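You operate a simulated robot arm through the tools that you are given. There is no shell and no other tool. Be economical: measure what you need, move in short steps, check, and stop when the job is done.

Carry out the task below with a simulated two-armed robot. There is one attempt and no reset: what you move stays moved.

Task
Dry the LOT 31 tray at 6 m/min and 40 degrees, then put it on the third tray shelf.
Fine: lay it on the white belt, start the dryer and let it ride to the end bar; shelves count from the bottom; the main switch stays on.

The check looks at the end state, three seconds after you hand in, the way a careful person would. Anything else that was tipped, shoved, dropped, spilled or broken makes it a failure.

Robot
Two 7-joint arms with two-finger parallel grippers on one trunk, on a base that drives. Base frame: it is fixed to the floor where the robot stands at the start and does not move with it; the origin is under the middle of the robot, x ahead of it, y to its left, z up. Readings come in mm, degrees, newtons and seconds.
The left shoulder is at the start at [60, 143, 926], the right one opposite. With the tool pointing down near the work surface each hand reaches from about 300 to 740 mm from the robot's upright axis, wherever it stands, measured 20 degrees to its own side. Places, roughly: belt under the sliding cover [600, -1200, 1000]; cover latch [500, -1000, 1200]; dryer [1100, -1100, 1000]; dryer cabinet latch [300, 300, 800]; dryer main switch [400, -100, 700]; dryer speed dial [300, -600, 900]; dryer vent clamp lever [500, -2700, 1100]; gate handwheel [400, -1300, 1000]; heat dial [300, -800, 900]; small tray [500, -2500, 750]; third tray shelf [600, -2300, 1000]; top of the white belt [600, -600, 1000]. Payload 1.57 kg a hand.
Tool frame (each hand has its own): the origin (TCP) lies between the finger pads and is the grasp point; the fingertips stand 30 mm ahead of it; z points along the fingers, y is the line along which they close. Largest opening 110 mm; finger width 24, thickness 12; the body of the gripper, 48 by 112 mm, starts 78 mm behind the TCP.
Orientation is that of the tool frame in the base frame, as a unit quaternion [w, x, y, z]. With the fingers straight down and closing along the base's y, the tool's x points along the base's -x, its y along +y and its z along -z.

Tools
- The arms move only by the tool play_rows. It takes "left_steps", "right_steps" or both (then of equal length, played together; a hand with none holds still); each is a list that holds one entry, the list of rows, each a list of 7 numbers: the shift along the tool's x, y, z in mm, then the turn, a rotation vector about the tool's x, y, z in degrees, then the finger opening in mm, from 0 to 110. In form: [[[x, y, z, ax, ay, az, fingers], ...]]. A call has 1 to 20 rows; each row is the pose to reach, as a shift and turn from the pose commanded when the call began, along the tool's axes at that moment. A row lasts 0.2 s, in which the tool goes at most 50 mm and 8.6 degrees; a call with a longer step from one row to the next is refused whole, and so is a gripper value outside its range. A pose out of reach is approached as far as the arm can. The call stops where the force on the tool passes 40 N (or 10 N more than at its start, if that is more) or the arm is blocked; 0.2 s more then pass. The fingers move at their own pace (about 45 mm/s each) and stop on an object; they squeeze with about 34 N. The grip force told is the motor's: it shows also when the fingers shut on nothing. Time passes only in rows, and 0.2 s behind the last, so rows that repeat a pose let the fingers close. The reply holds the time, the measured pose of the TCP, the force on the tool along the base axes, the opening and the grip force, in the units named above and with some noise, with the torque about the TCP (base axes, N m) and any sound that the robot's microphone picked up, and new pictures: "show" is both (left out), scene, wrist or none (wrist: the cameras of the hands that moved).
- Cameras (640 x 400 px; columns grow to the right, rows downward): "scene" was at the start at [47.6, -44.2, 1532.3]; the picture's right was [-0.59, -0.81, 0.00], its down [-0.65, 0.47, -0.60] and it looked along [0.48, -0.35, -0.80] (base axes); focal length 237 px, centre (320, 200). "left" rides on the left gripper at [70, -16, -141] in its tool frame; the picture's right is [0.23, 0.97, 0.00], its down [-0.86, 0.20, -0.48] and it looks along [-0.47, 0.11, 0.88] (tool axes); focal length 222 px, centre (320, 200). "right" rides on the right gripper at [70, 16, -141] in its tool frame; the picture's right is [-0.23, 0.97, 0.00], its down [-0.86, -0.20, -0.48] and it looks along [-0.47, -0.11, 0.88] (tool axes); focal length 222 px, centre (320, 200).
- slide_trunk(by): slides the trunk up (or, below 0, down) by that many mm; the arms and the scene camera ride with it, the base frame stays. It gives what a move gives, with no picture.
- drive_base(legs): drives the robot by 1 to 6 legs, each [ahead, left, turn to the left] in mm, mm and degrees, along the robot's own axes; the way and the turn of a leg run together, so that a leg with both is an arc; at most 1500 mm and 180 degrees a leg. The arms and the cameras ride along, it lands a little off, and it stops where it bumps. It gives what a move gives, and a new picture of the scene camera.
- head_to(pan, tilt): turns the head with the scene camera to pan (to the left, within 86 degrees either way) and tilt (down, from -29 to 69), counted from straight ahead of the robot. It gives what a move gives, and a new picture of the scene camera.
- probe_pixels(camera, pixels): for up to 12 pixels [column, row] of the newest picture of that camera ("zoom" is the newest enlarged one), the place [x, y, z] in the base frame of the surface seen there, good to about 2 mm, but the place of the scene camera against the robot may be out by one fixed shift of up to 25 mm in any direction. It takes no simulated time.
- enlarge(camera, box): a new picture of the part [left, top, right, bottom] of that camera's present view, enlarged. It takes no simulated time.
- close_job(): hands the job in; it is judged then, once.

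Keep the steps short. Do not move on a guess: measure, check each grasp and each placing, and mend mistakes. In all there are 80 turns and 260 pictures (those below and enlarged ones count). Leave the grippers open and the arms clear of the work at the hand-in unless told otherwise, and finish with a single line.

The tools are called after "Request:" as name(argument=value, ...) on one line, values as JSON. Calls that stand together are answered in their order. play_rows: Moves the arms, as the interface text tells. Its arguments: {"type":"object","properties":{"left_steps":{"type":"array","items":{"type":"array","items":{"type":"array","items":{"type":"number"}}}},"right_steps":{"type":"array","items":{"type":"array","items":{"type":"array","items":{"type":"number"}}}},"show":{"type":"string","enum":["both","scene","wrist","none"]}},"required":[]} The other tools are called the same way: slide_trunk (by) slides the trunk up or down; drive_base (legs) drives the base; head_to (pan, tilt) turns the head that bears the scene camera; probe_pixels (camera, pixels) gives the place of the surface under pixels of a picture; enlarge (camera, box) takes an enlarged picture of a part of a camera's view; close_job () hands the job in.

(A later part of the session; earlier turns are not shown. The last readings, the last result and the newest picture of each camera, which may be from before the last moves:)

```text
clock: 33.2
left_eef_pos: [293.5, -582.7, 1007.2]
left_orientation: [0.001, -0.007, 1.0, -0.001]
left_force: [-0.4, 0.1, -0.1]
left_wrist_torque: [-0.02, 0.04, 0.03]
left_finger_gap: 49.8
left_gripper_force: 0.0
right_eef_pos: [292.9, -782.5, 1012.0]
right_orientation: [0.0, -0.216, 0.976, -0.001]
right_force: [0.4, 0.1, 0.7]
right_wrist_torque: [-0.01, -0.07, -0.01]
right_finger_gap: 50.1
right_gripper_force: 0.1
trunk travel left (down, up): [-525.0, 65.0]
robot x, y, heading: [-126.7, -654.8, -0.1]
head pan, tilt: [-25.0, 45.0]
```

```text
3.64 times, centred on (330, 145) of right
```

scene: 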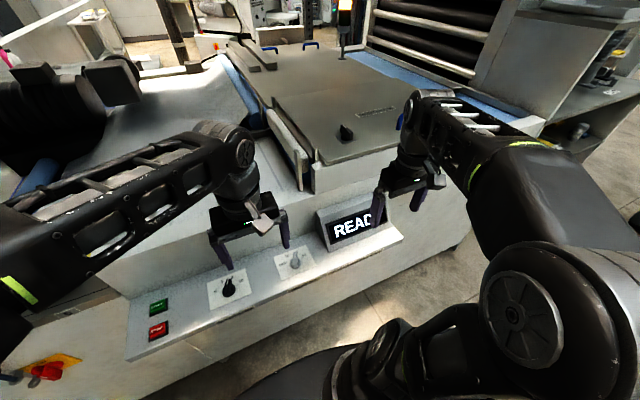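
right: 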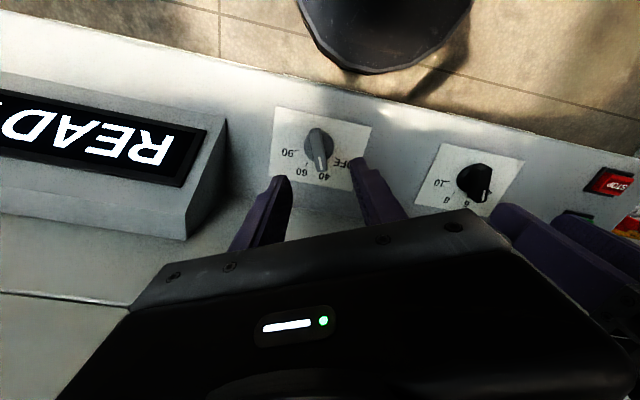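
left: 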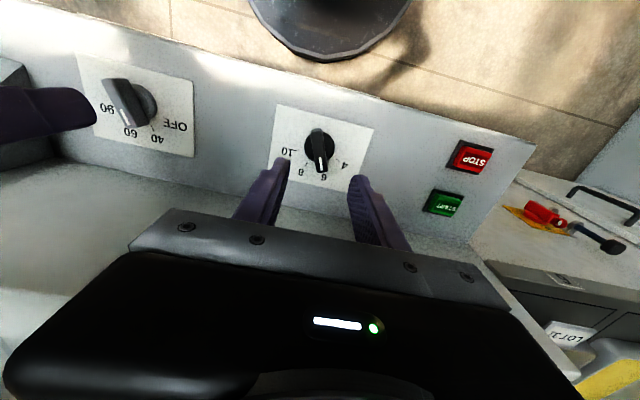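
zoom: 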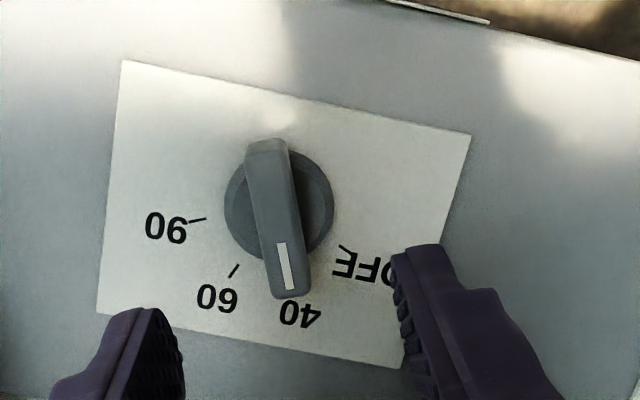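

Dials now read 6 and 40. Next: raise the hands and drive left to the trays.

Request:
play_rows(left_steps=[[[0, 0, -40, 0, 0, 0, 110], [0, 0, -80, 0, 0, 0, 110], [0, 0, -105, 0, 0, 0, 110]]], right_steps=[[[0, 0, -40, 0, 0, 8, 110], [0, 0, -80, 0, 0, 16, 110], [0, 0, -100, 0, 0, 24, 110]]], show="none")

Request:
drive_base(legs=[[0, 430, 0]])

Request:
head_to(pan=-25, tilt=45)

```text
clock: 34.0
left_eef_pos: [292.9, -582.0, 1112.2]
left_orientation: [0.001, -0.007, 1.0, 0.0]
left_force: [0.4, -0.7, 0.1]
left_wrist_torque: [-0.02, -0.05, -0.01]
left_finger_gap: 109.9
left_gripper_force: 0.1
right_eef_pos: [292.1, -782.8, 1104.0]
right_orientation: [-0.001, -0.026, 1.0, -0.001]
right_force: [-0.4, 0.3, -0.1]
right_wrist_torque: [0.06, -0.04, 0.01]
right_finger_gap: 109.9
right_gripper_force: 0.0
right hand out of reach, approached as far as the arm can: row 3
trunk travel left (down, up): [-525.0, 65.0]
robot x, y, heading: [-126.6, -659.7, -0.2]
head pan, tilt: [-25.0, 45.0]
```

```text
clock: 36.7
left_eef_pos: [294.4, -141.3, 1111.5]
left_orientation: [0.001, -0.007, 1.0, 0.0]
left_force: [0.2, 0.4, 1.0]
left_wrist_torque: [-0.07, 0.0, 0.02]
left_finger_gap: 109.8
left_gripper_force: 0.0
right_eef_pos: [293.3, -344.1, 1105.0]
right_orientation: [-0.002, -0.028, 1.0, -0.001]
right_force: [-0.3, -0.3, 0.0]
right_wrist_torque: [-0.03, -0.02, 0.01]
right_finger_gap: 109.8
right_gripper_force: 0.1
trunk travel left (down, up): [-525.0, 65.0]
robot x, y, heading: [-127.1, -220.7, -0.3]
head pan, tilt: [-25.0, 45.0]
```

scene: 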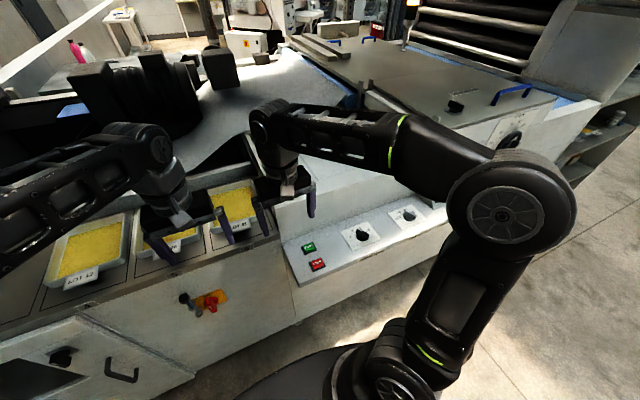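

```text
clock: 37.3
left_eef_pos: [295.0, -144.1, 1111.6]
left_orientation: [0.0, -0.008, 1.0, -0.001]
left_force: [0.4, -0.1, 0.2]
left_wrist_torque: [0.03, 0.01, 0.01]
left_finger_gap: 110.1
left_gripper_force: 0.2
right_eef_pos: [293.7, -343.4, 1104.3]
right_orientation: [-0.001, -0.028, 1.0, -0.001]
right_force: [0.2, 1.0, 0.1]
right_wrist_torque: [-0.01, 0.01, -0.01]
right_finger_gap: 109.8
right_gripper_force: 0.0
trunk travel left (down, up): [-525.0, 65.0]
robot x, y, heading: [-122.5, -222.7, -0.0]
head pan, tilt: [-25.0, 45.0]
```

scene: 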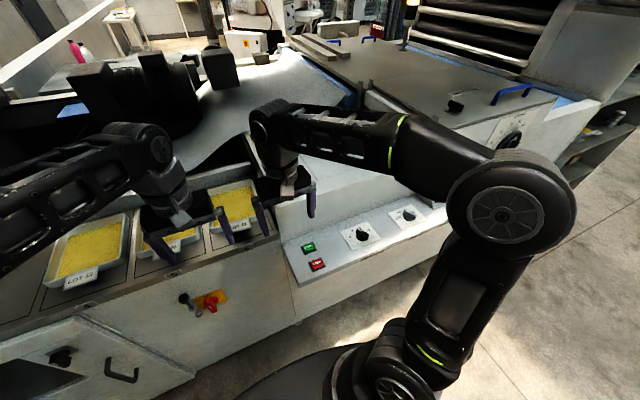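

Drive ahead 110 mm, then look at the tray and belt with the head.

Request:
drive_base(legs=[[110, 0, 0]])

Request:
play_rows(left_steps=[[[0, 45, 0, 0, 0, 0, 110], [0, 90, 0, 0, 0, 0, 110], [0, 135, 0, 0, 0, 0, 110], [0, 180, 0, 0, 0, 0, 110]]], right_steps=[[[0, -45, 0, 0, 0, 0, 110], [0, -90, 0, 0, 0, 0, 110], [0, -135, 0, 0, 0, 0, 110], [0, -180, 0, 0, 0, 0, 110]]], show="none")

Request:
head_to(pan=-5, tilt=55)

```text
clock: 38.5
left_eef_pos: [408.3, -144.8, 1110.2]
left_orientation: [0.0, -0.006, 1.0, 0.0]
left_force: [0.4, -0.1, 0.1]
left_wrist_torque: [0.01, 0.03, 0.03]
left_finger_gap: 110.0
left_gripper_force: 0.1
right_eef_pos: [406.9, -345.7, 1103.9]
right_orientation: [-0.002, -0.027, 1.0, -0.001]
right_force: [1.0, -0.4, -0.9]
right_wrist_torque: [0.0, 0.02, -0.02]
right_finger_gap: 110.1
right_gripper_force: 0.0
trunk travel left (down, up): [-525.0, 65.0]
robot x, y, heading: [-12.7, -219.9, 0.1]
head pan, tilt: [-25.0, 45.0]
```

scene: 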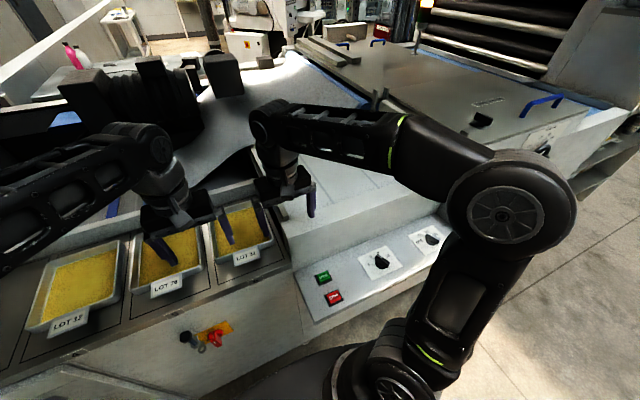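

```text
clock: 39.7
left_eef_pos: [405.5, 29.5, 1111.8]
left_orientation: [0.0, -0.005, 1.0, 0.001]
left_force: [0.4, -1.6, 0.8]
left_wrist_torque: [0.09, -0.02, 0.03]
left_finger_gap: 109.8
left_gripper_force: 0.1
right_eef_pos: [420.6, -498.0, 1115.5]
right_orientation: [0.016, -0.071, 0.997, 0.001]
right_force: [0.3, -1.4, 0.0]
right_wrist_torque: [0.09, 0.01, 0.02]
right_finger_gap: 109.8
right_gripper_force: 0.1
right hand out of reach, approached as far as the arm can: row 3
trunk travel left (down, up): [-525.0, 65.0]
robot x, y, heading: [-15.0, -219.4, -0.5]
head pan, tilt: [-25.0, 45.0]
stopped in row 4 (right hand): the arm was blocked; the commanded pose is now the measured one
```

```text
clock: 40.5
left_eef_pos: [405.8, 33.5, 1110.7]
left_orientation: [0.001, -0.007, 1.0, -0.001]
left_force: [0.3, -0.2, -0.6]
left_wrist_torque: [0.01, 0.01, -0.02]
left_finger_gap: 109.9
left_gripper_force: 0.0
right_eef_pos: [421.9, -495.0, 1115.5]
right_orientation: [0.015, -0.071, 0.997, -0.002]
right_force: [0.3, 0.5, -0.2]
right_wrist_torque: [-0.01, 0.03, 0.04]
right_finger_gap: 109.8
right_gripper_force: 0.0
trunk travel left (down, up): [-525.0, 65.0]
robot x, y, heading: [-13.0, -219.9, -0.1]
head pan, tilt: [-5.0, 55.0]
```

scene: 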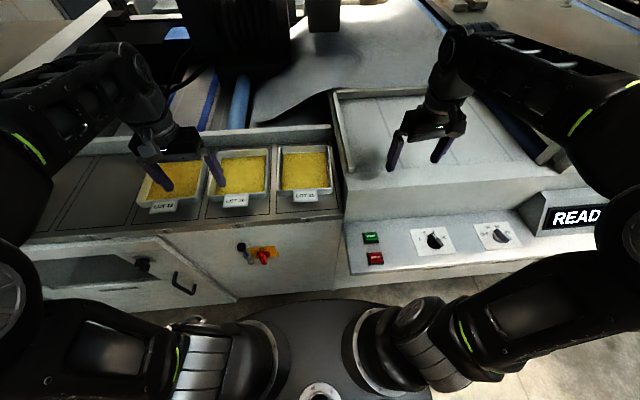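

The tray is now clear in view. Enlarge tray and belt and measure.

Request:
enlarge(camera="scene", box=[325, 70, 485, 190])

Request:
enlarge(camera="scene", box=[260, 135, 350, 215])

Request:
probe_pixels(camera="zoom", pixels=[[145, 85], [520, 85], [565, 370], [110, 370], [340, 230], [240, 340], [430, 320], [430, 400], [335, 400], [60, 300], [600, 380], [335, 100]])

```text
3.33 times, centred on (405, 130) of scene
```

zoom: 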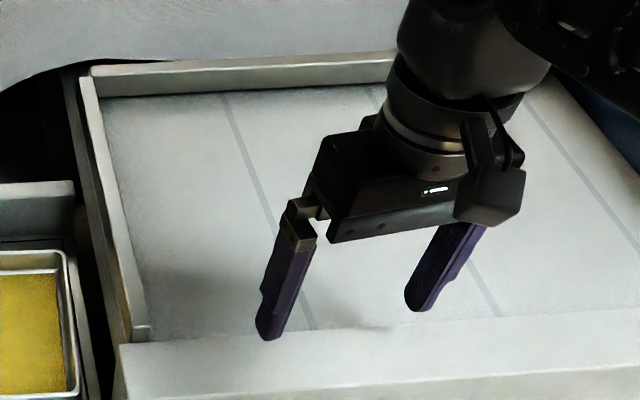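

```text
5.00 times, centred on (305, 175) of scene
```

zoom: 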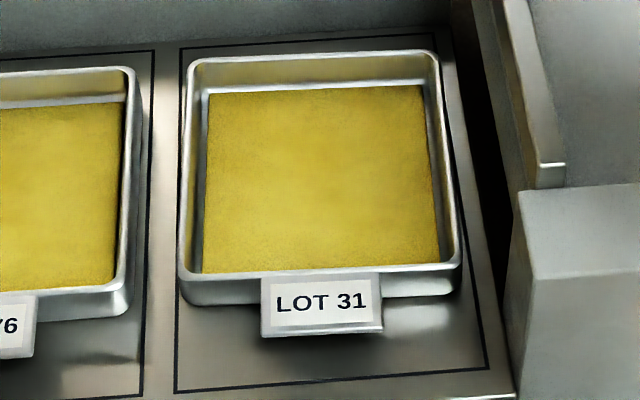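

```text
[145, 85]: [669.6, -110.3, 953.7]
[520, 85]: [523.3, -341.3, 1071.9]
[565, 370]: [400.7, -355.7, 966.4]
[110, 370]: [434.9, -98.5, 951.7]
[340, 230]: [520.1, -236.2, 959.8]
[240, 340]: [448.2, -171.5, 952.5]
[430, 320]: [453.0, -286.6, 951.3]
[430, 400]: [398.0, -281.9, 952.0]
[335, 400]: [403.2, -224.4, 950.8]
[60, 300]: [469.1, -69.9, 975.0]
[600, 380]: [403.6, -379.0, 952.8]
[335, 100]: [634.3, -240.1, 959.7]
```

Probe the rim of the LOT 31 tray and the belt fences.

Request:
probe_pixels(camera="zoom", pixels=[[187, 150], [182, 240], [182, 278], [445, 150], [457, 240], [458, 262], [310, 55], [200, 62], [430, 55], [220, 278], [262, 281], [378, 280]])

Request:
probe_pixels(camera="scene", pixels=[[345, 130], [338, 100], [380, 92], [358, 120], [365, 168], [360, 180], [430, 175], [450, 170], [500, 165], [545, 150], [470, 130], [400, 110]])

```text
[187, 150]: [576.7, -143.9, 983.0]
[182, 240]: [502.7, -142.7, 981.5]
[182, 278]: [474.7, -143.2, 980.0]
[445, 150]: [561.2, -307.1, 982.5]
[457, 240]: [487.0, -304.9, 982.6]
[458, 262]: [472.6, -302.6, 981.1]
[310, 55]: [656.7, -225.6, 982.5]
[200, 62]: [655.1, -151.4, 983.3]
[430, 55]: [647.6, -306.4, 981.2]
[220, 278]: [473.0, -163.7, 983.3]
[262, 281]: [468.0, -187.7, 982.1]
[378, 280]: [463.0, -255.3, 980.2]
```

```text
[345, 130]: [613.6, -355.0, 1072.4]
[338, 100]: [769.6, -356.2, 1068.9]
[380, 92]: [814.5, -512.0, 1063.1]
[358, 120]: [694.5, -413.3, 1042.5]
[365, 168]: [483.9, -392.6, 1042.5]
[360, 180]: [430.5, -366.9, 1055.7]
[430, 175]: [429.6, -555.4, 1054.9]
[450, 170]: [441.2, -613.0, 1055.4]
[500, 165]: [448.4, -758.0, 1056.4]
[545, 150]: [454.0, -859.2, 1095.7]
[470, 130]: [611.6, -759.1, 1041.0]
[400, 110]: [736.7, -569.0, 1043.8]
```

Tray: rim z≈982, base z≈951 (31 mm high, below the 50 mm gate), y −143…−304, x 465…658. I raise the trunk 60 mm and bring both hands over the side rims to measure with the wrist cameras.

Request:
slide_trunk(by=60)

Request:
play_rows(left_steps=[[[-25, -28, 0, 0, 0, 0, 110], [-50, -56, 0, 0, 0, 0, 80], [-77, -85, 0, 0, 0, 0, 60], [-105, -115, 0, 0, 0, 0, 50], [-132, -145, 0, 0, 0, 0, 40], [-152, -171, 15, 0, 0, 0, 40], [-152, -176, 40, 0, 0, 0, 40]]], right_steps=[[[-26, 27, 0, 0, 0, 2, 110], [-54, 54, 0, 0, 1, 4, 80], [-82, 83, 0, 0, 1.7, 8, 60], [-110, 112, 0, 0, 1.7, 8, 50], [-138, 141, 0, 0, 1.7, 8, 40], [-162, 169, 15, 0, 1.7, 8, 40], [-162, 169, 40, 0, 1.7, 8, 40]]], show="wrist")

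```text
clock: 41.5
left_eef_pos: [406.1, 33.1, 1171.0]
left_orientation: [0.001, -0.006, 1.0, -0.001]
left_force: [-0.7, 0.6, -0.1]
left_wrist_torque: [-0.02, 0.01, 0.02]
left_finger_gap: 110.0
left_gripper_force: 0.1
right_eef_pos: [422.4, -494.3, 1175.6]
right_orientation: [0.015, -0.07, 0.997, -0.002]
right_force: [0.1, -0.3, 0.0]
right_wrist_torque: [0.02, -0.02, -0.01]
right_finger_gap: 110.1
right_gripper_force: 0.0
trunk travel left (down, up): [-585.0, 5.0]
robot x, y, heading: [-12.2, -218.0, -0.5]
head pan, tilt: [-5.0, 55.0]
```

```text
clock: 43.1
left_eef_pos: [531.8, -103.1, 1147.7]
left_orientation: [0.001, -0.007, 1.0, -0.002]
left_force: [0.8, -0.7, 0.2]
left_wrist_torque: [-0.03, 0.03, -0.05]
left_finger_gap: 40.1
left_gripper_force: 0.1
left hand out of reach, approached as far as the arm can: row 4, 5, 6, 7
right_eef_pos: [534.1, -353.6, 1146.4]
right_orientation: [0.001, -0.001, 1.0, -0.002]
right_force: [-0.1, 0.5, -1.2]
right_wrist_torque: [-0.03, 0.07, 0.01]
right_finger_gap: 40.0
right_gripper_force: 0.0
right hand out of reach, approached as far as the arm can: row 1, 3, 4, 5, 6, 7
trunk travel left (down, up): [-585.0, 5.0]
robot x, y, heading: [-12.9, -219.5, -0.1]
head pan, tilt: [-5.0, 55.0]
```

right: 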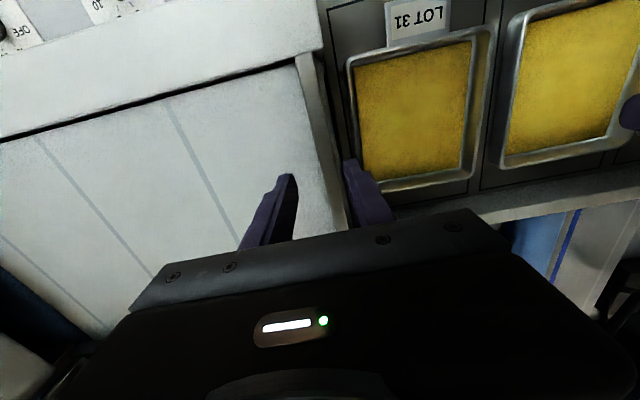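
left: 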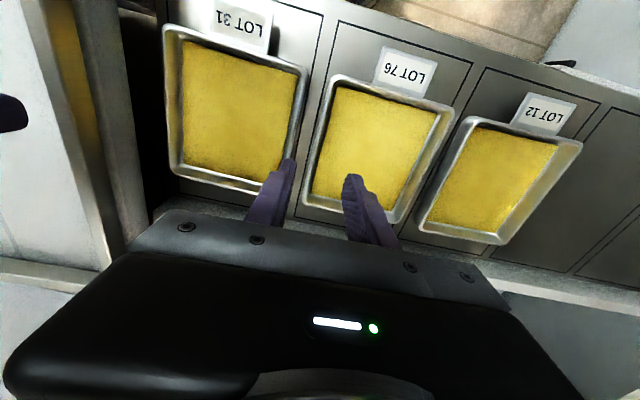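

Reach is limited when high. Measure the tray rim and fence with the wrist cameras.

Request:
probe_pixels(camera="right", pixels=[[353, 110], [358, 160], [350, 66], [473, 100], [481, 45], [410, 185], [440, 38], [320, 110], [310, 60], [325, 130], [418, 15], [330, 35]])

Request:
probe_pixels(camera="left", pixels=[[168, 100], [172, 150], [172, 35], [304, 80], [295, 130], [230, 185], [245, 20], [285, 60], [325, 100], [310, 160], [320, 120], [240, 100]])

```text
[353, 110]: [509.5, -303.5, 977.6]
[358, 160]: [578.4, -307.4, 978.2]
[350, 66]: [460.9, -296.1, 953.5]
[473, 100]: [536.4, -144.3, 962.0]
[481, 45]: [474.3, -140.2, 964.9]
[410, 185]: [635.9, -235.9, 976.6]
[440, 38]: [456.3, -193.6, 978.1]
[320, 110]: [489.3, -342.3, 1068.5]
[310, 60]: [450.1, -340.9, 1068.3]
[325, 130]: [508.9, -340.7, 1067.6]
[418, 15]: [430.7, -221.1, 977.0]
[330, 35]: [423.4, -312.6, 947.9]
```

```text
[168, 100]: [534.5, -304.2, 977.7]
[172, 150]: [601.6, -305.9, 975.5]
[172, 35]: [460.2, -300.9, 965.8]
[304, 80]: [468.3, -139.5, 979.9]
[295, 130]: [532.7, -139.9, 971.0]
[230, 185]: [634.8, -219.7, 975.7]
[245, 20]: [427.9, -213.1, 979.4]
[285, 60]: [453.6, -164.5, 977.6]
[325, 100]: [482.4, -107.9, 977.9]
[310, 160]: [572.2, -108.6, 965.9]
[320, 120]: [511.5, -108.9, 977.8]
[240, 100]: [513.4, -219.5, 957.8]
```

The wrist gives: rim z 978, y −140…−306, x 455…638; fence top z 1068. Check how near the base is to the cabinet before proceeding.

Request:
probe_pixels(camera="scene", pixels=[[310, 300], [270, 305], [340, 300], [250, 290], [345, 280], [390, 270], [300, 290], [320, 395], [430, 262], [365, 335]])

Request:
enlarge(camera="scene", box=[170, 220, 470, 400])

```text
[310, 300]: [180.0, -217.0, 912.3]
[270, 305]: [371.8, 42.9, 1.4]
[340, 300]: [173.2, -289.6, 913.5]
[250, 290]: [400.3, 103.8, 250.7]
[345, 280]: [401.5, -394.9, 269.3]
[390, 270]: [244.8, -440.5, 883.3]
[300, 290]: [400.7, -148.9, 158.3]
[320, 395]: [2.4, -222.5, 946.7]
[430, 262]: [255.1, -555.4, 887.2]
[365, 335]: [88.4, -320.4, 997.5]
```

```text
2.13 times, centred on (320, 310) of scene
```

zoom: 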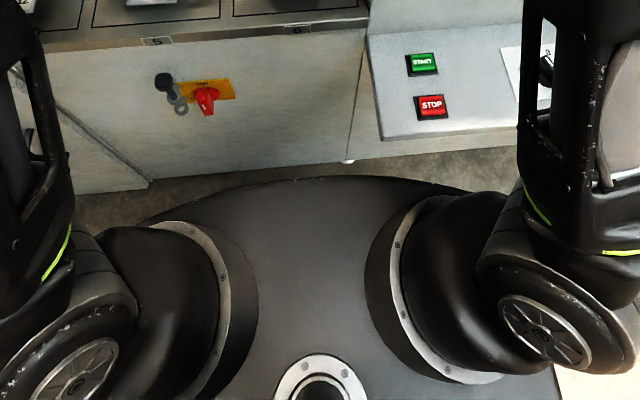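

The trunk plate stays 65 mm clear of the panel edge, so I drive 45 mm ahead for reach (hands are high).

Request:
drive_base(legs=[[45, 0, 0]])

```text
clock: 44.0
left_eef_pos: [578.5, -104.7, 1147.3]
left_orientation: [0.001, -0.005, 1.0, -0.001]
left_force: [0.4, 0.3, -0.9]
left_wrist_torque: [0.01, 0.01, 0.04]
left_finger_gap: 39.8
left_gripper_force: 0.1
right_eef_pos: [579.3, -354.3, 1144.9]
right_orientation: [0.0, -0.001, 1.0, -0.002]
right_force: [0.5, 0.2, 0.3]
right_wrist_torque: [-0.03, 0.04, -0.03]
right_finger_gap: 39.7
right_gripper_force: 0.1
trunk travel left (down, up): [-585.0, 5.0]
robot x, y, heading: [27.9, -219.3, -0.2]
head pan, tilt: [-5.0, 55.0]
```

scene: 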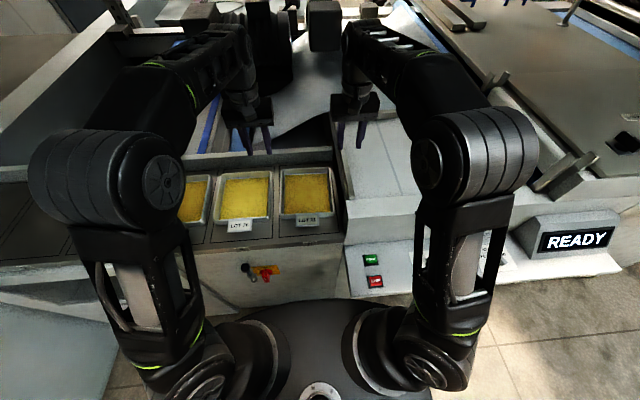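

Move over the rims at (547, −143) and (547, −303), then descend to z≈1050 and look.

Request:
play_rows(left_steps=[[[16, -19, 0, 0, 0, 0, 30], [31, -38, 0, 0, 0, 0, 28], [31, -38, 20, 0, 0, 0, 28], [31, -38, 60, 0, 0, 0, 28], [31, -38, 97, 0, 0, 0, 28], [31, -38, 97, 0, 0, 0, 28]]], right_steps=[[[16, 26, 0, 0, 0, 0, 30], [32, 51, 0, 0, 0, 0, 28], [32, 51, 20, 0, 0, 0, 28], [32, 51, 60, 0, 0, 0, 28], [32, 51, 95, 0, 0, 0, 28], [32, 51, 95, 0, 0, 0, 28]]], show="wrist")

```text
clock: 45.4
left_eef_pos: [543.2, -143.5, 1052.5]
left_orientation: [0.003, -0.007, 1.0, -0.001]
left_force: [0.0, 0.0, 0.6]
left_wrist_torque: [0.0, 0.0, 0.0]
left_finger_gap: 28.1
left_gripper_force: 0.1
right_eef_pos: [545.6, -305.0, 1049.3]
right_orientation: [0.001, -0.001, 1.0, -0.002]
right_force: [-0.9, 0.5, -0.6]
right_wrist_torque: [0.0, 0.02, -0.01]
right_finger_gap: 28.1
right_gripper_force: 0.1
trunk travel left (down, up): [-585.0, 5.0]
robot x, y, heading: [35.3, -220.3, -0.1]
head pan, tilt: [-5.0, 55.0]
```

right: 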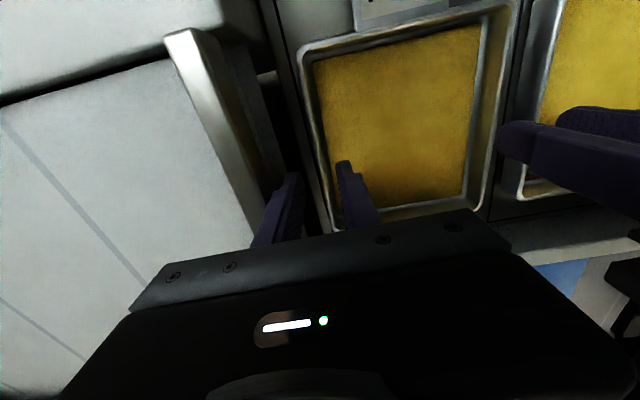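
left: 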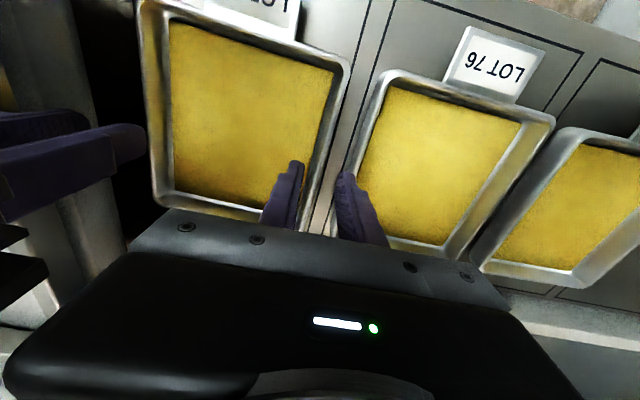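

Re-probe rim positions from close up.

Request:
probe_pixels(camera="right", pixels=[[303, 80], [310, 80], [317, 130], [324, 130], [322, 165], [215, 100], [260, 175]])

Request:
probe_pixels(camera="left", pixels=[[348, 75], [338, 80], [333, 130], [325, 130], [320, 170], [375, 95], [350, 165]])

Request:
enlarge(camera="right", box=[230, 100, 400, 250])

Request:
enlarge(camera="left", box=[230, 100, 400, 250])

```text
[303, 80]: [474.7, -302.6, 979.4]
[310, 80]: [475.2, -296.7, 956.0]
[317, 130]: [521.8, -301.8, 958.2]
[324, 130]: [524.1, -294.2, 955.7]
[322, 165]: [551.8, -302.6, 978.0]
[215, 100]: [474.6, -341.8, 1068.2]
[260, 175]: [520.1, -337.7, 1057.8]
```

```text
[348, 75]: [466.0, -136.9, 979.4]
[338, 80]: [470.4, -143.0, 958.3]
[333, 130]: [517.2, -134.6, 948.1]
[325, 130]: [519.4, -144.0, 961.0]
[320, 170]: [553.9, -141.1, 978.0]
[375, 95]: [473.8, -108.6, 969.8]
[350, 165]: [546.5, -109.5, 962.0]
```

```text
2.67 times, centred on (315, 175) of right
```

zoom: 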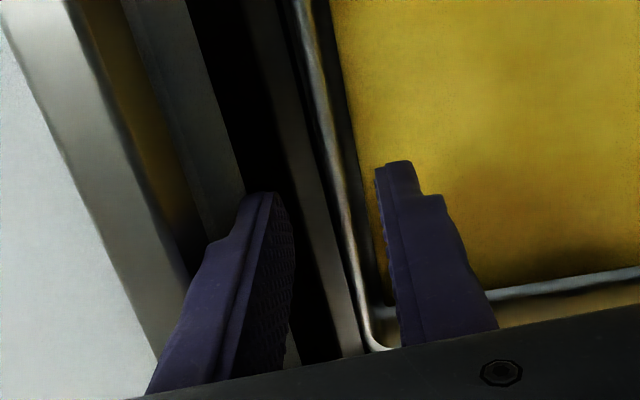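

```text
2.67 times, centred on (315, 175) of left
```

zoom: 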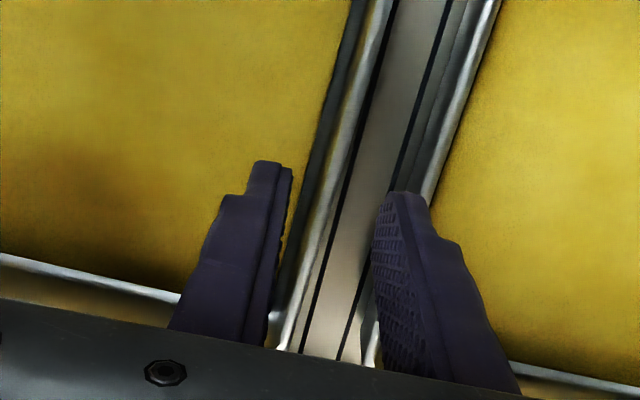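

Rim centres are y −302.5 and −140.5. Shift by about +3, descend to z≈996 and stop to check.

Request:
play_rows(left_steps=[[[0, 3, 0, 0, 0, 0, 28], [0, 3, 25, 0, 0, 0, 28], [0, 3, 45, 0, 0, 0, 28], [0, 3, 56, 0, 0, 0, 28], [0, 3, 56, 0, 0, 0, 28]]], right_steps=[[[0, 2.5, 0, 0, 0, 0, 28], [0, 2.5, 25, 0, 0, 0, 28], [0, 2.5, 42, 0, 0, 0, 28], [0, 2.5, 52.5, 0, 0, 0, 28], [0, 2.5, 52.5, 0, 0, 0, 28]]], show="wrist")

```text
clock: 46.6
left_eef_pos: [544.9, -139.1, 995.3]
left_orientation: [0.002, -0.007, 1.0, -0.001]
left_force: [0.4, -0.1, -0.1]
left_wrist_torque: [0.02, -0.01, -0.01]
left_finger_gap: 28.3
left_gripper_force: 0.0
right_eef_pos: [546.1, -301.4, 998.3]
right_orientation: [0.002, 0.0, 1.0, -0.003]
right_force: [-0.1, -0.1, -0.3]
right_wrist_torque: [0.01, 0.04, -0.02]
right_finger_gap: 28.1
right_gripper_force: 0.0
trunk travel left (down, up): [-585.0, 5.0]
robot x, y, heading: [35.7, -218.3, -0.0]
head pan, tilt: [-5.0, 55.0]
```

right: 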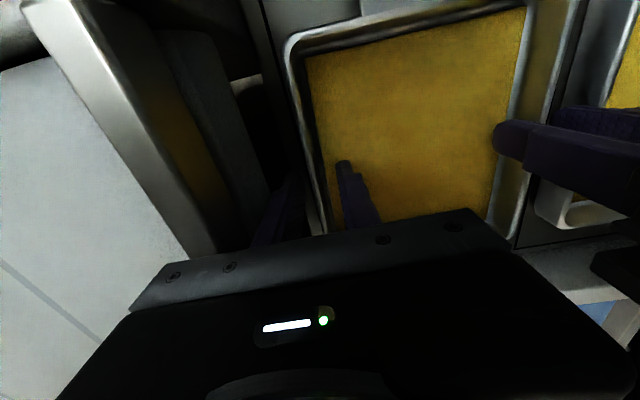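
left: 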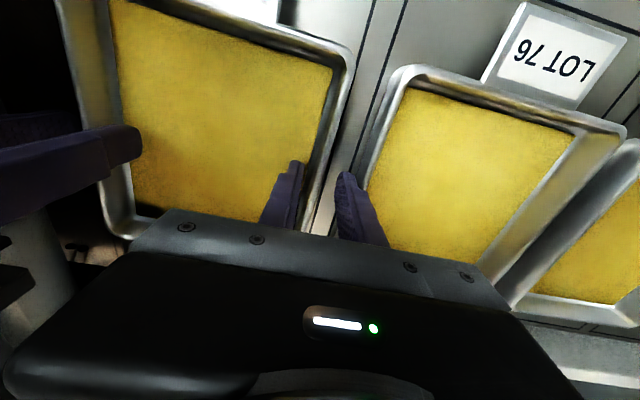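

Both straddle the rims with no contact force. Close both.

Request:
play_rows(left_steps=[[[0, 0, 0, 0, 0, 0, 0], [0, 0, 0, 0, 0, 0, 0], [0, 0, 0, 0, 0, 0, 0], [0, 0, 0, 0, 0, 0, 0]]], right_steps=[[[0, 0, 1.5, 0, 0, 0, 0], [0, 0, 1.5, 0, 0, 0, 0], [0, 0, 1.5, 0, 0, 0, 0], [0, 0, 1.5, 0, 0, 0, 0]]], show="wrist")

```text
clock: 47.6
left_eef_pos: [543.2, -139.4, 995.8]
left_orientation: [0.002, -0.006, 1.0, -0.001]
left_force: [-5.6, 6.8, 3.5]
left_wrist_torque: [0.17, -0.08, -0.64]
left_finger_gap: 6.2
left_gripper_force: 26.0
right_eef_pos: [547.3, -303.0, 997.9]
right_orientation: [0.003, 0.0, 1.0, -0.002]
right_force: [7.7, -7.8, 0.3]
right_wrist_torque: [-0.16, 0.08, -0.62]
right_finger_gap: 5.9
right_gripper_force: 25.5
trunk travel left (down, up): [-585.0, 5.0]
robot x, y, heading: [31.5, -216.5, -0.4]
head pan, tilt: [-5.0, 55.0]
```

right: 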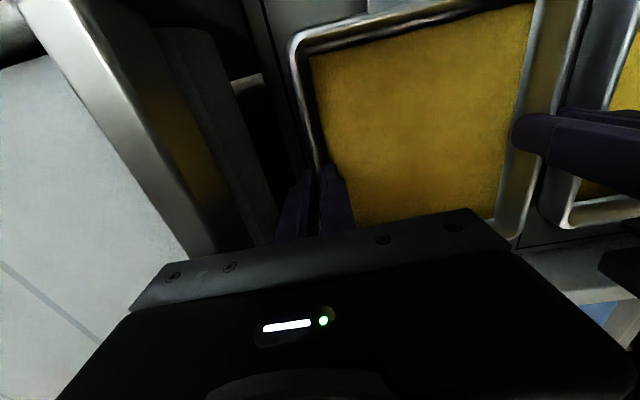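
left: 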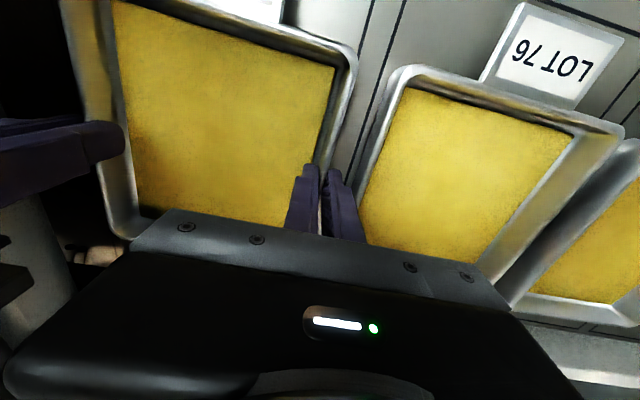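

Both hold the rim (6 mm). Lift 30 mm gently.

Request:
play_rows(left_steps=[[[0, 0, -6, 0, 0, 0, 0], [0, 0, -14, 0, 0, 0, 0], [0, 0, -22, 0, 0, 0, 0], [0, 0, -30, 0, 0, 0, 0], [0, 0, -30, 0, 0, 0, 0]]], right_steps=[[[0, 0, -6, 0, 0, 0, 0], [0, 0, -14, 0, 0, 0, 0], [0, 0, -22, 0, 0, 0, 0], [0, 0, -30, 0, 0, 0, 0], [0, 0, -30, 0, 0, 0, 0]]], show="both")

```text
clock: 48.8
left_eef_pos: [545.3, -139.7, 1024.2]
left_orientation: [0.002, -0.007, 1.0, -0.001]
left_force: [-8.2, 18.4, -1.5]
left_wrist_torque: [0.34, 0.61, -0.63]
left_finger_gap: 6.7
left_gripper_force: 25.8
right_eef_pos: [545.4, -302.4, 1028.8]
right_orientation: [0.001, 0.0, 1.0, -0.003]
right_force: [8.0, -16.9, -1.6]
right_wrist_torque: [-0.46, -0.66, -0.66]
right_finger_gap: 6.2
right_gripper_force: 25.7
trunk travel left (down, up): [-585.0, 5.0]
robot x, y, heading: [31.9, -215.1, -0.2]
head pan, tilt: [-5.0, 55.0]
```

scene: 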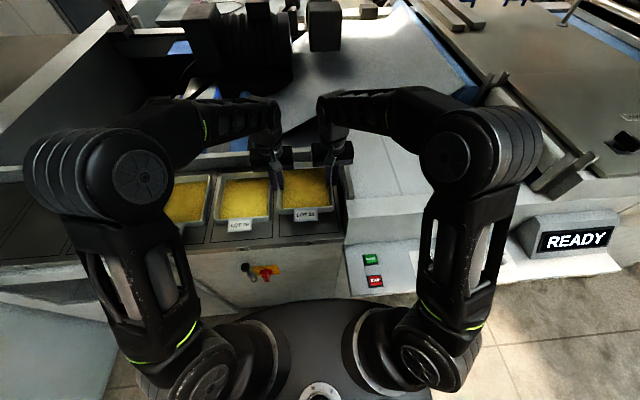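
right: 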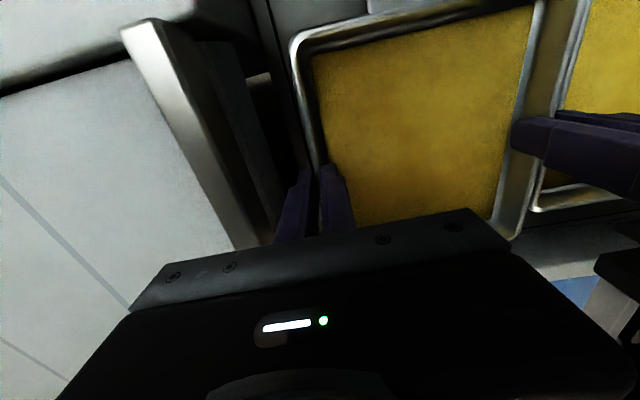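
left: 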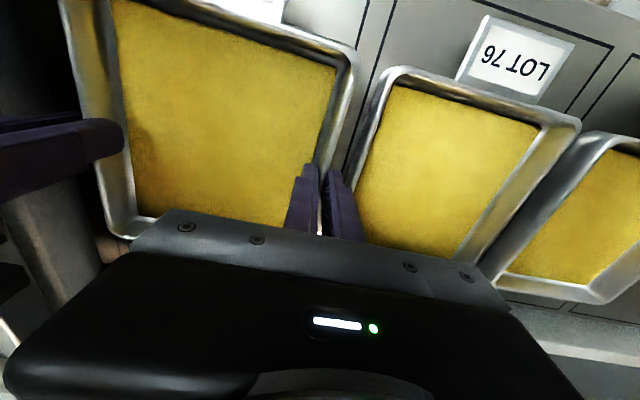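

Tray is lifted level. Raise 115 mm more, easing the hands 1 mm outward.

Request:
play_rows(left_steps=[[[0, 1, -12, 0, 0, 0, 0], [0, 1, -28, 0, 0, 0, 0], [0, 1, -46, 0, 0, 0, 0], [0, 1, -64, 0, 0, 0, 0], [0, 1, -82, 0, 0, 0, 0], [0, 1, -100, 0, 0, 0, 0], [0, 1, -115, 0, 0, 0, 0], [0, 1, -115, 0, 0, 0, 0]]], right_steps=[[[0, -1, -12, 0, 0, 0, 0], [0, -1, -28, 0, 0, 0, 0], [0, -1, -46, 0, 0, 0, 0], [0, -1, -64, 0, 0, 0, 0], [0, -1, -82, 0, 0, 0, 0], [0, -1, -100, 0, 0, 0, 0], [0, -1, -112, 0, 0, 0, 0], [0, -1, -112, 0, 0, 0, 0]]], show="both")

```text
clock: 50.6
left_eef_pos: [545.0, -138.2, 1142.0]
left_orientation: [0.002, -0.006, 1.0, -0.001]
left_force: [-8.4, 14.2, -4.3]
left_wrist_torque: [0.64, 0.14, -0.64]
left_finger_gap: 6.6
left_gripper_force: 25.8
right_eef_pos: [546.4, -302.5, 1139.0]
right_orientation: [0.002, -0.001, 1.0, -0.002]
right_force: [8.1, -14.4, 1.9]
right_wrist_torque: [-0.11, -0.14, -0.62]
right_finger_gap: 6.5
right_gripper_force: 26.2
trunk travel left (down, up): [-585.0, 5.0]
robot x, y, heading: [33.6, -215.3, -0.2]
head pan, tilt: [-5.0, 55.0]
```

scene: 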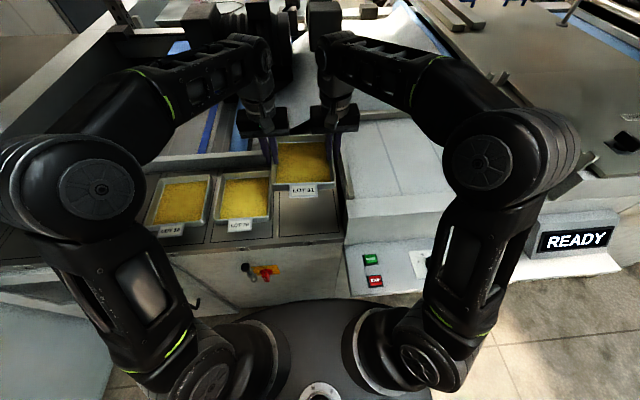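
right: 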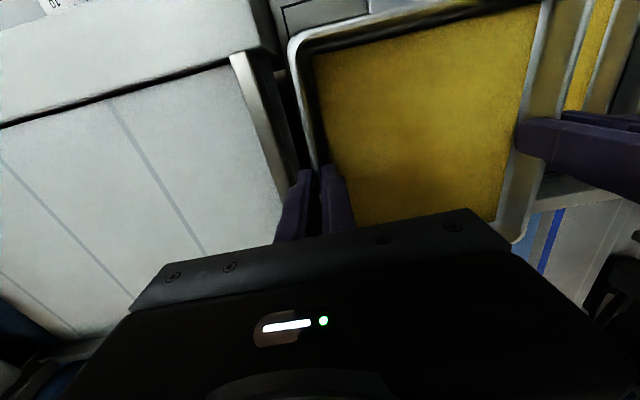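
left: 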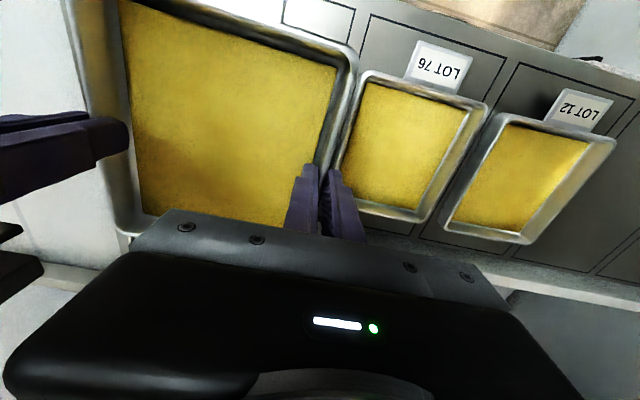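

Stable and level. Check the right elbow's clearance before driving right.

Request:
probe_pixels(camera="scene", pixels=[[550, 140], [560, 170], [500, 130], [510, 200], [490, 270], [545, 255], [470, 340], [620, 215], [590, 270], [575, 185]])

```text
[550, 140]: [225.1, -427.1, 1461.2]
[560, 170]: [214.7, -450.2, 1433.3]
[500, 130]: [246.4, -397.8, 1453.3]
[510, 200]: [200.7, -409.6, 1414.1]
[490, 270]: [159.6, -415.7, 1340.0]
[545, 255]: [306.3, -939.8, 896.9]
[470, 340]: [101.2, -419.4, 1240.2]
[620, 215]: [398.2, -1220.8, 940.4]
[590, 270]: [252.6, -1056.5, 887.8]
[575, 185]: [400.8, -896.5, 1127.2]
```

The elbow is high and clear. Drive 340 mm right in two legs.

Request:
drive_base(legs=[[0, -170, 0], [0, -170, 0]])

```text
clock: 53.2
left_eef_pos: [543.8, -480.5, 1140.8]
left_orientation: [0.002, -0.005, 1.0, -0.002]
left_force: [-7.1, 12.7, -5.0]
left_wrist_torque: [0.61, 0.24, -0.62]
left_finger_gap: 6.3
left_gripper_force: 25.9
right_eef_pos: [544.0, -644.1, 1139.9]
right_orientation: [0.001, 0.0, 1.0, -0.001]
right_force: [8.1, -13.3, 1.4]
right_wrist_torque: [-0.07, -0.25, -0.59]
right_finger_gap: 6.1
right_gripper_force: 25.5
trunk travel left (down, up): [-585.0, 5.0]
robot x, y, heading: [30.4, -559.5, -0.3]
head pan, tilt: [-5.0, 55.0]
```

scene: 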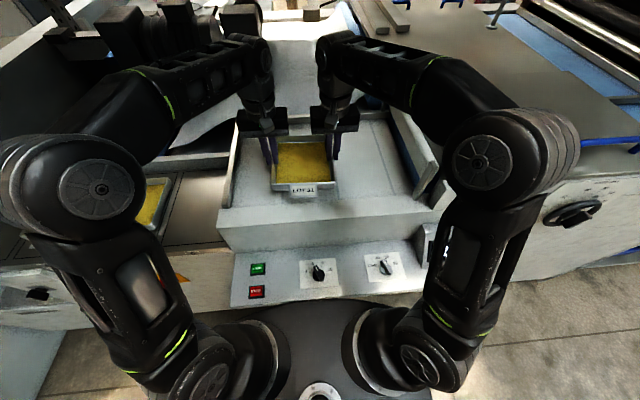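

The tray hovers above the belt. Enlarge the gate to confirm lane and opening.

Request:
enlarge(camera="scene", box=[330, 90, 470, 210])

Request:
probe_pixels(camera="zoom", pixels=[[300, 110], [340, 260], [430, 390], [350, 200], [400, 330], [270, 100], [470, 420], [360, 330], [100, 330]])

```text
3.33 times, centred on (400, 150) of scene
```

zoom: 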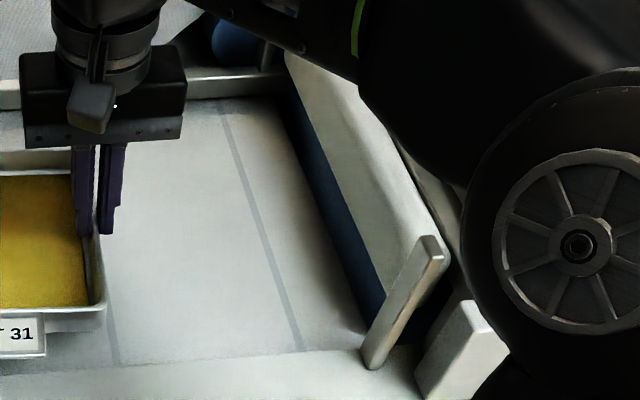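

```text
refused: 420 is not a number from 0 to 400
```

Request:
probe_pixels(camera="zoom", pixels=[[300, 130], [340, 245], [370, 350], [350, 180], [375, 285], [275, 90], [290, 100], [360, 330], [100, 330], [395, 300], [300, 60]])

```text
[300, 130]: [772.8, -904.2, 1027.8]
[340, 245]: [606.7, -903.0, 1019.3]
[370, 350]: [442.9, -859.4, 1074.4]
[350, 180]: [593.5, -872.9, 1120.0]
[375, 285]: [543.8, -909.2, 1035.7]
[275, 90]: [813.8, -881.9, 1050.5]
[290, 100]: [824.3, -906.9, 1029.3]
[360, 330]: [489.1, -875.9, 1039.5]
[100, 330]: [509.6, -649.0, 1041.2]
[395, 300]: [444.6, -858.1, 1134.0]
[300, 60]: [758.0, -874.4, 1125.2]
```

Request:
probe_pixels(camera="zoom", pixels=[[325, 160], [330, 170], [335, 180], [345, 205], [352, 220], [360, 235], [370, 250], [380, 270]])

Request:
play_rows(left_steps=[[[-12, 0, 4, 0, 0, 0, 0], [-24, 0, 10, 0, 0, 0, 0], [-36, 0, 18, 0, 0, 0, 0], [-48, 0, 28, 0, 0, 0, 0], [-48, 0, 30, 0, 0, 0, 0]]], right_steps=[[[-12, 0, 4, 0, 0, 0, 0], [-24, 0, 10, 0, 0, 0, 0], [-36, 0, 18, 0, 0, 0, 0], [-48, 0, 28, 0, 0, 0, 0], [-48, 0, 29, 0, 0, 0, 0]]], show="both")

```text
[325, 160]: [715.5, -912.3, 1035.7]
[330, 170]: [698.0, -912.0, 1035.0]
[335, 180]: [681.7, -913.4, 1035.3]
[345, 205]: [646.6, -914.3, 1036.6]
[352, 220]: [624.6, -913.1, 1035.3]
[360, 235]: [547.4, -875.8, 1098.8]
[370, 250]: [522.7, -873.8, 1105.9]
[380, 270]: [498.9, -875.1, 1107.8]
```

```text
clock: 54.4
left_eef_pos: [591.7, -480.5, 1111.2]
left_orientation: [0.002, -0.005, 1.0, -0.001]
left_force: [-7.1, -2.6, -3.7]
left_wrist_torque: [0.15, 0.64, -0.62]
left_finger_gap: 6.4
left_gripper_force: 25.7
right_eef_pos: [591.2, -643.7, 1110.3]
right_orientation: [0.001, 0.0, 1.0, -0.002]
right_force: [7.6, 2.6, -0.4]
right_wrist_torque: [0.18, -0.69, -0.66]
right_finger_gap: 6.0
right_gripper_force: 25.7
trunk travel left (down, up): [-585.0, 5.0]
robot x, y, heading: [33.1, -560.7, -0.3]
head pan, tilt: [-5.0, 55.0]
```

scene: 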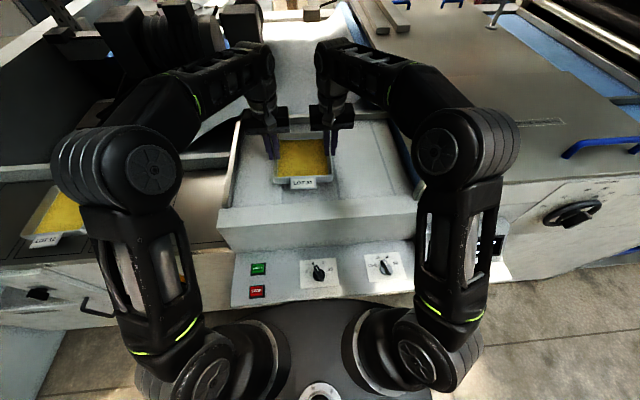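
right: 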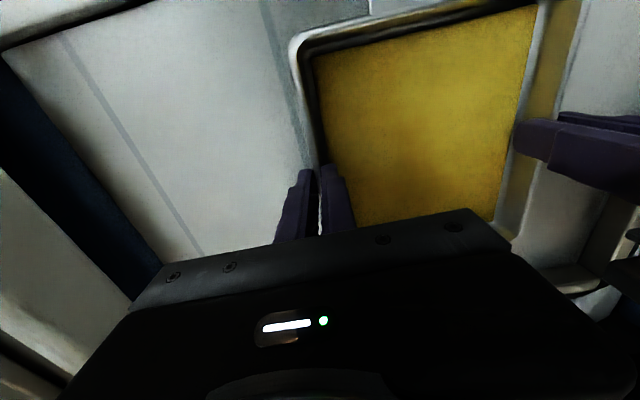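
left: 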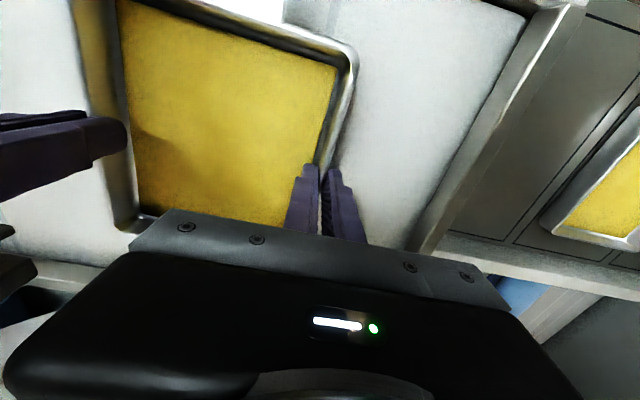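

Measure belt height, gate edge and tray rim from the right wrist view.

Request:
probe_pixels(camera="right", pixels=[[200, 100], [150, 200], [250, 150], [300, 80], [305, 140], [20, 200], [40, 240], [60, 260], [100, 320], [60, 200], [540, 230]])

Request:
probe_pixels(camera="left", pixels=[[350, 60], [340, 110], [395, 150], [240, 100]])

```text
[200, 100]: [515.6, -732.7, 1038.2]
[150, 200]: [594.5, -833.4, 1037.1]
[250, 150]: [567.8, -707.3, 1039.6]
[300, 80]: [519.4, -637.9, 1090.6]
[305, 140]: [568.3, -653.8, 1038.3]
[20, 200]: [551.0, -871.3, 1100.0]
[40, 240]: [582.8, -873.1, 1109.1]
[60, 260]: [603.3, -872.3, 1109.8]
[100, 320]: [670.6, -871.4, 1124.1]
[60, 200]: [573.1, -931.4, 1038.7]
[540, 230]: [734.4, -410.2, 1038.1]
```

```text
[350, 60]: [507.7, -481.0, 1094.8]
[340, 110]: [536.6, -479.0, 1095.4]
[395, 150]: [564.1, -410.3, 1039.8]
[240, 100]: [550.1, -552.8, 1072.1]
```

Belt at 1038.5, tray base at ≈1063. Lower 24 mm slowly.

Request:
play_rows(left_steps=[[[0, 0, 8, 0, 0, 0, 0], [0, 0, 15, 0, 0, 0, 0], [0, 0, 20, 0, 0, 0, 0], [0, 0, 23, 0, 0, 0, 0], [0, 0, 24.5, 0, 0, 0, 0], [0, 0, 24.5, 0, 0, 0, 0]]], right_steps=[[[0, 0, 8, 0, 0, 0, 0], [0, 0, 15, 0, 0, 0, 0], [0, 0, 20, 0, 0, 0, 0], [0, 0, 23, 0, 0, 0, 0], [0, 0, 24.5, 0, 0, 0, 0], [0, 0, 24.5, 0, 0, 0, 0]]], show="wrist")

Request:
probe_pixels(camera="left", pixels=[[350, 60], [340, 110], [346, 75]])

Request:
probe_pixels(camera="right", pixels=[[300, 80], [292, 50], [296, 60]])

```text
clock: 55.8
left_eef_pos: [591.4, -479.7, 1086.7]
left_orientation: [0.001, -0.006, 1.0, -0.002]
left_force: [-6.4, -6.5, -2.9]
left_wrist_torque: [0.0, 0.51, -0.62]
left_finger_gap: 6.6
left_gripper_force: 25.9
right_eef_pos: [592.1, -644.0, 1087.8]
right_orientation: [0.002, -0.001, 1.0, -0.001]
right_force: [7.8, 7.6, 10.7]
right_wrist_torque: [0.28, 0.48, -0.63]
right_finger_gap: 6.1
right_gripper_force: 26.3
trunk travel left (down, up): [-585.0, 5.0]
robot x, y, heading: [35.3, -562.2, -0.3]
head pan, tilt: [-5.0, 55.0]
```

right: 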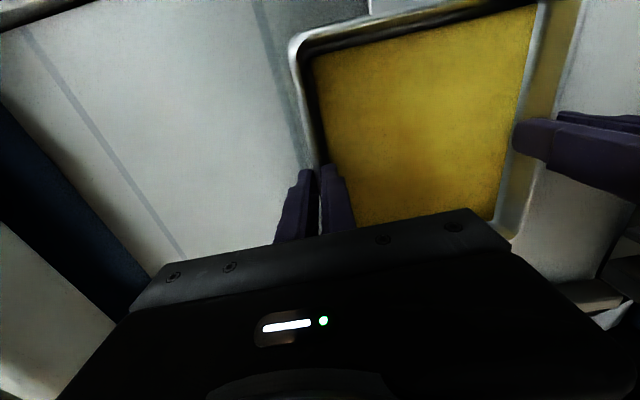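
left: 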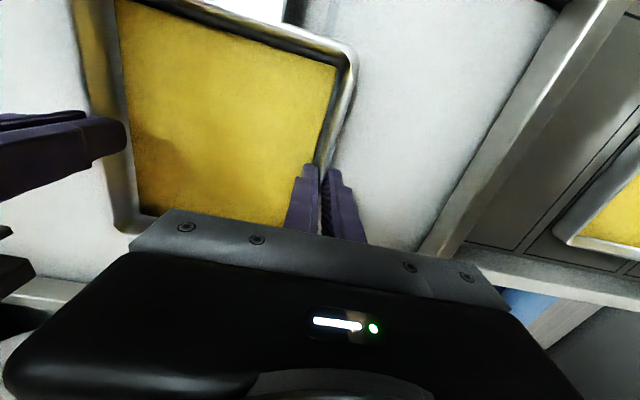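

```text
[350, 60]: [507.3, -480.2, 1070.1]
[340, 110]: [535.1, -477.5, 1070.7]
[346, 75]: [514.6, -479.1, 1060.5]
```

```text
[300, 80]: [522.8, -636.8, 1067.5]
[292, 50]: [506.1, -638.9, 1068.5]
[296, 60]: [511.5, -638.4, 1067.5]
```

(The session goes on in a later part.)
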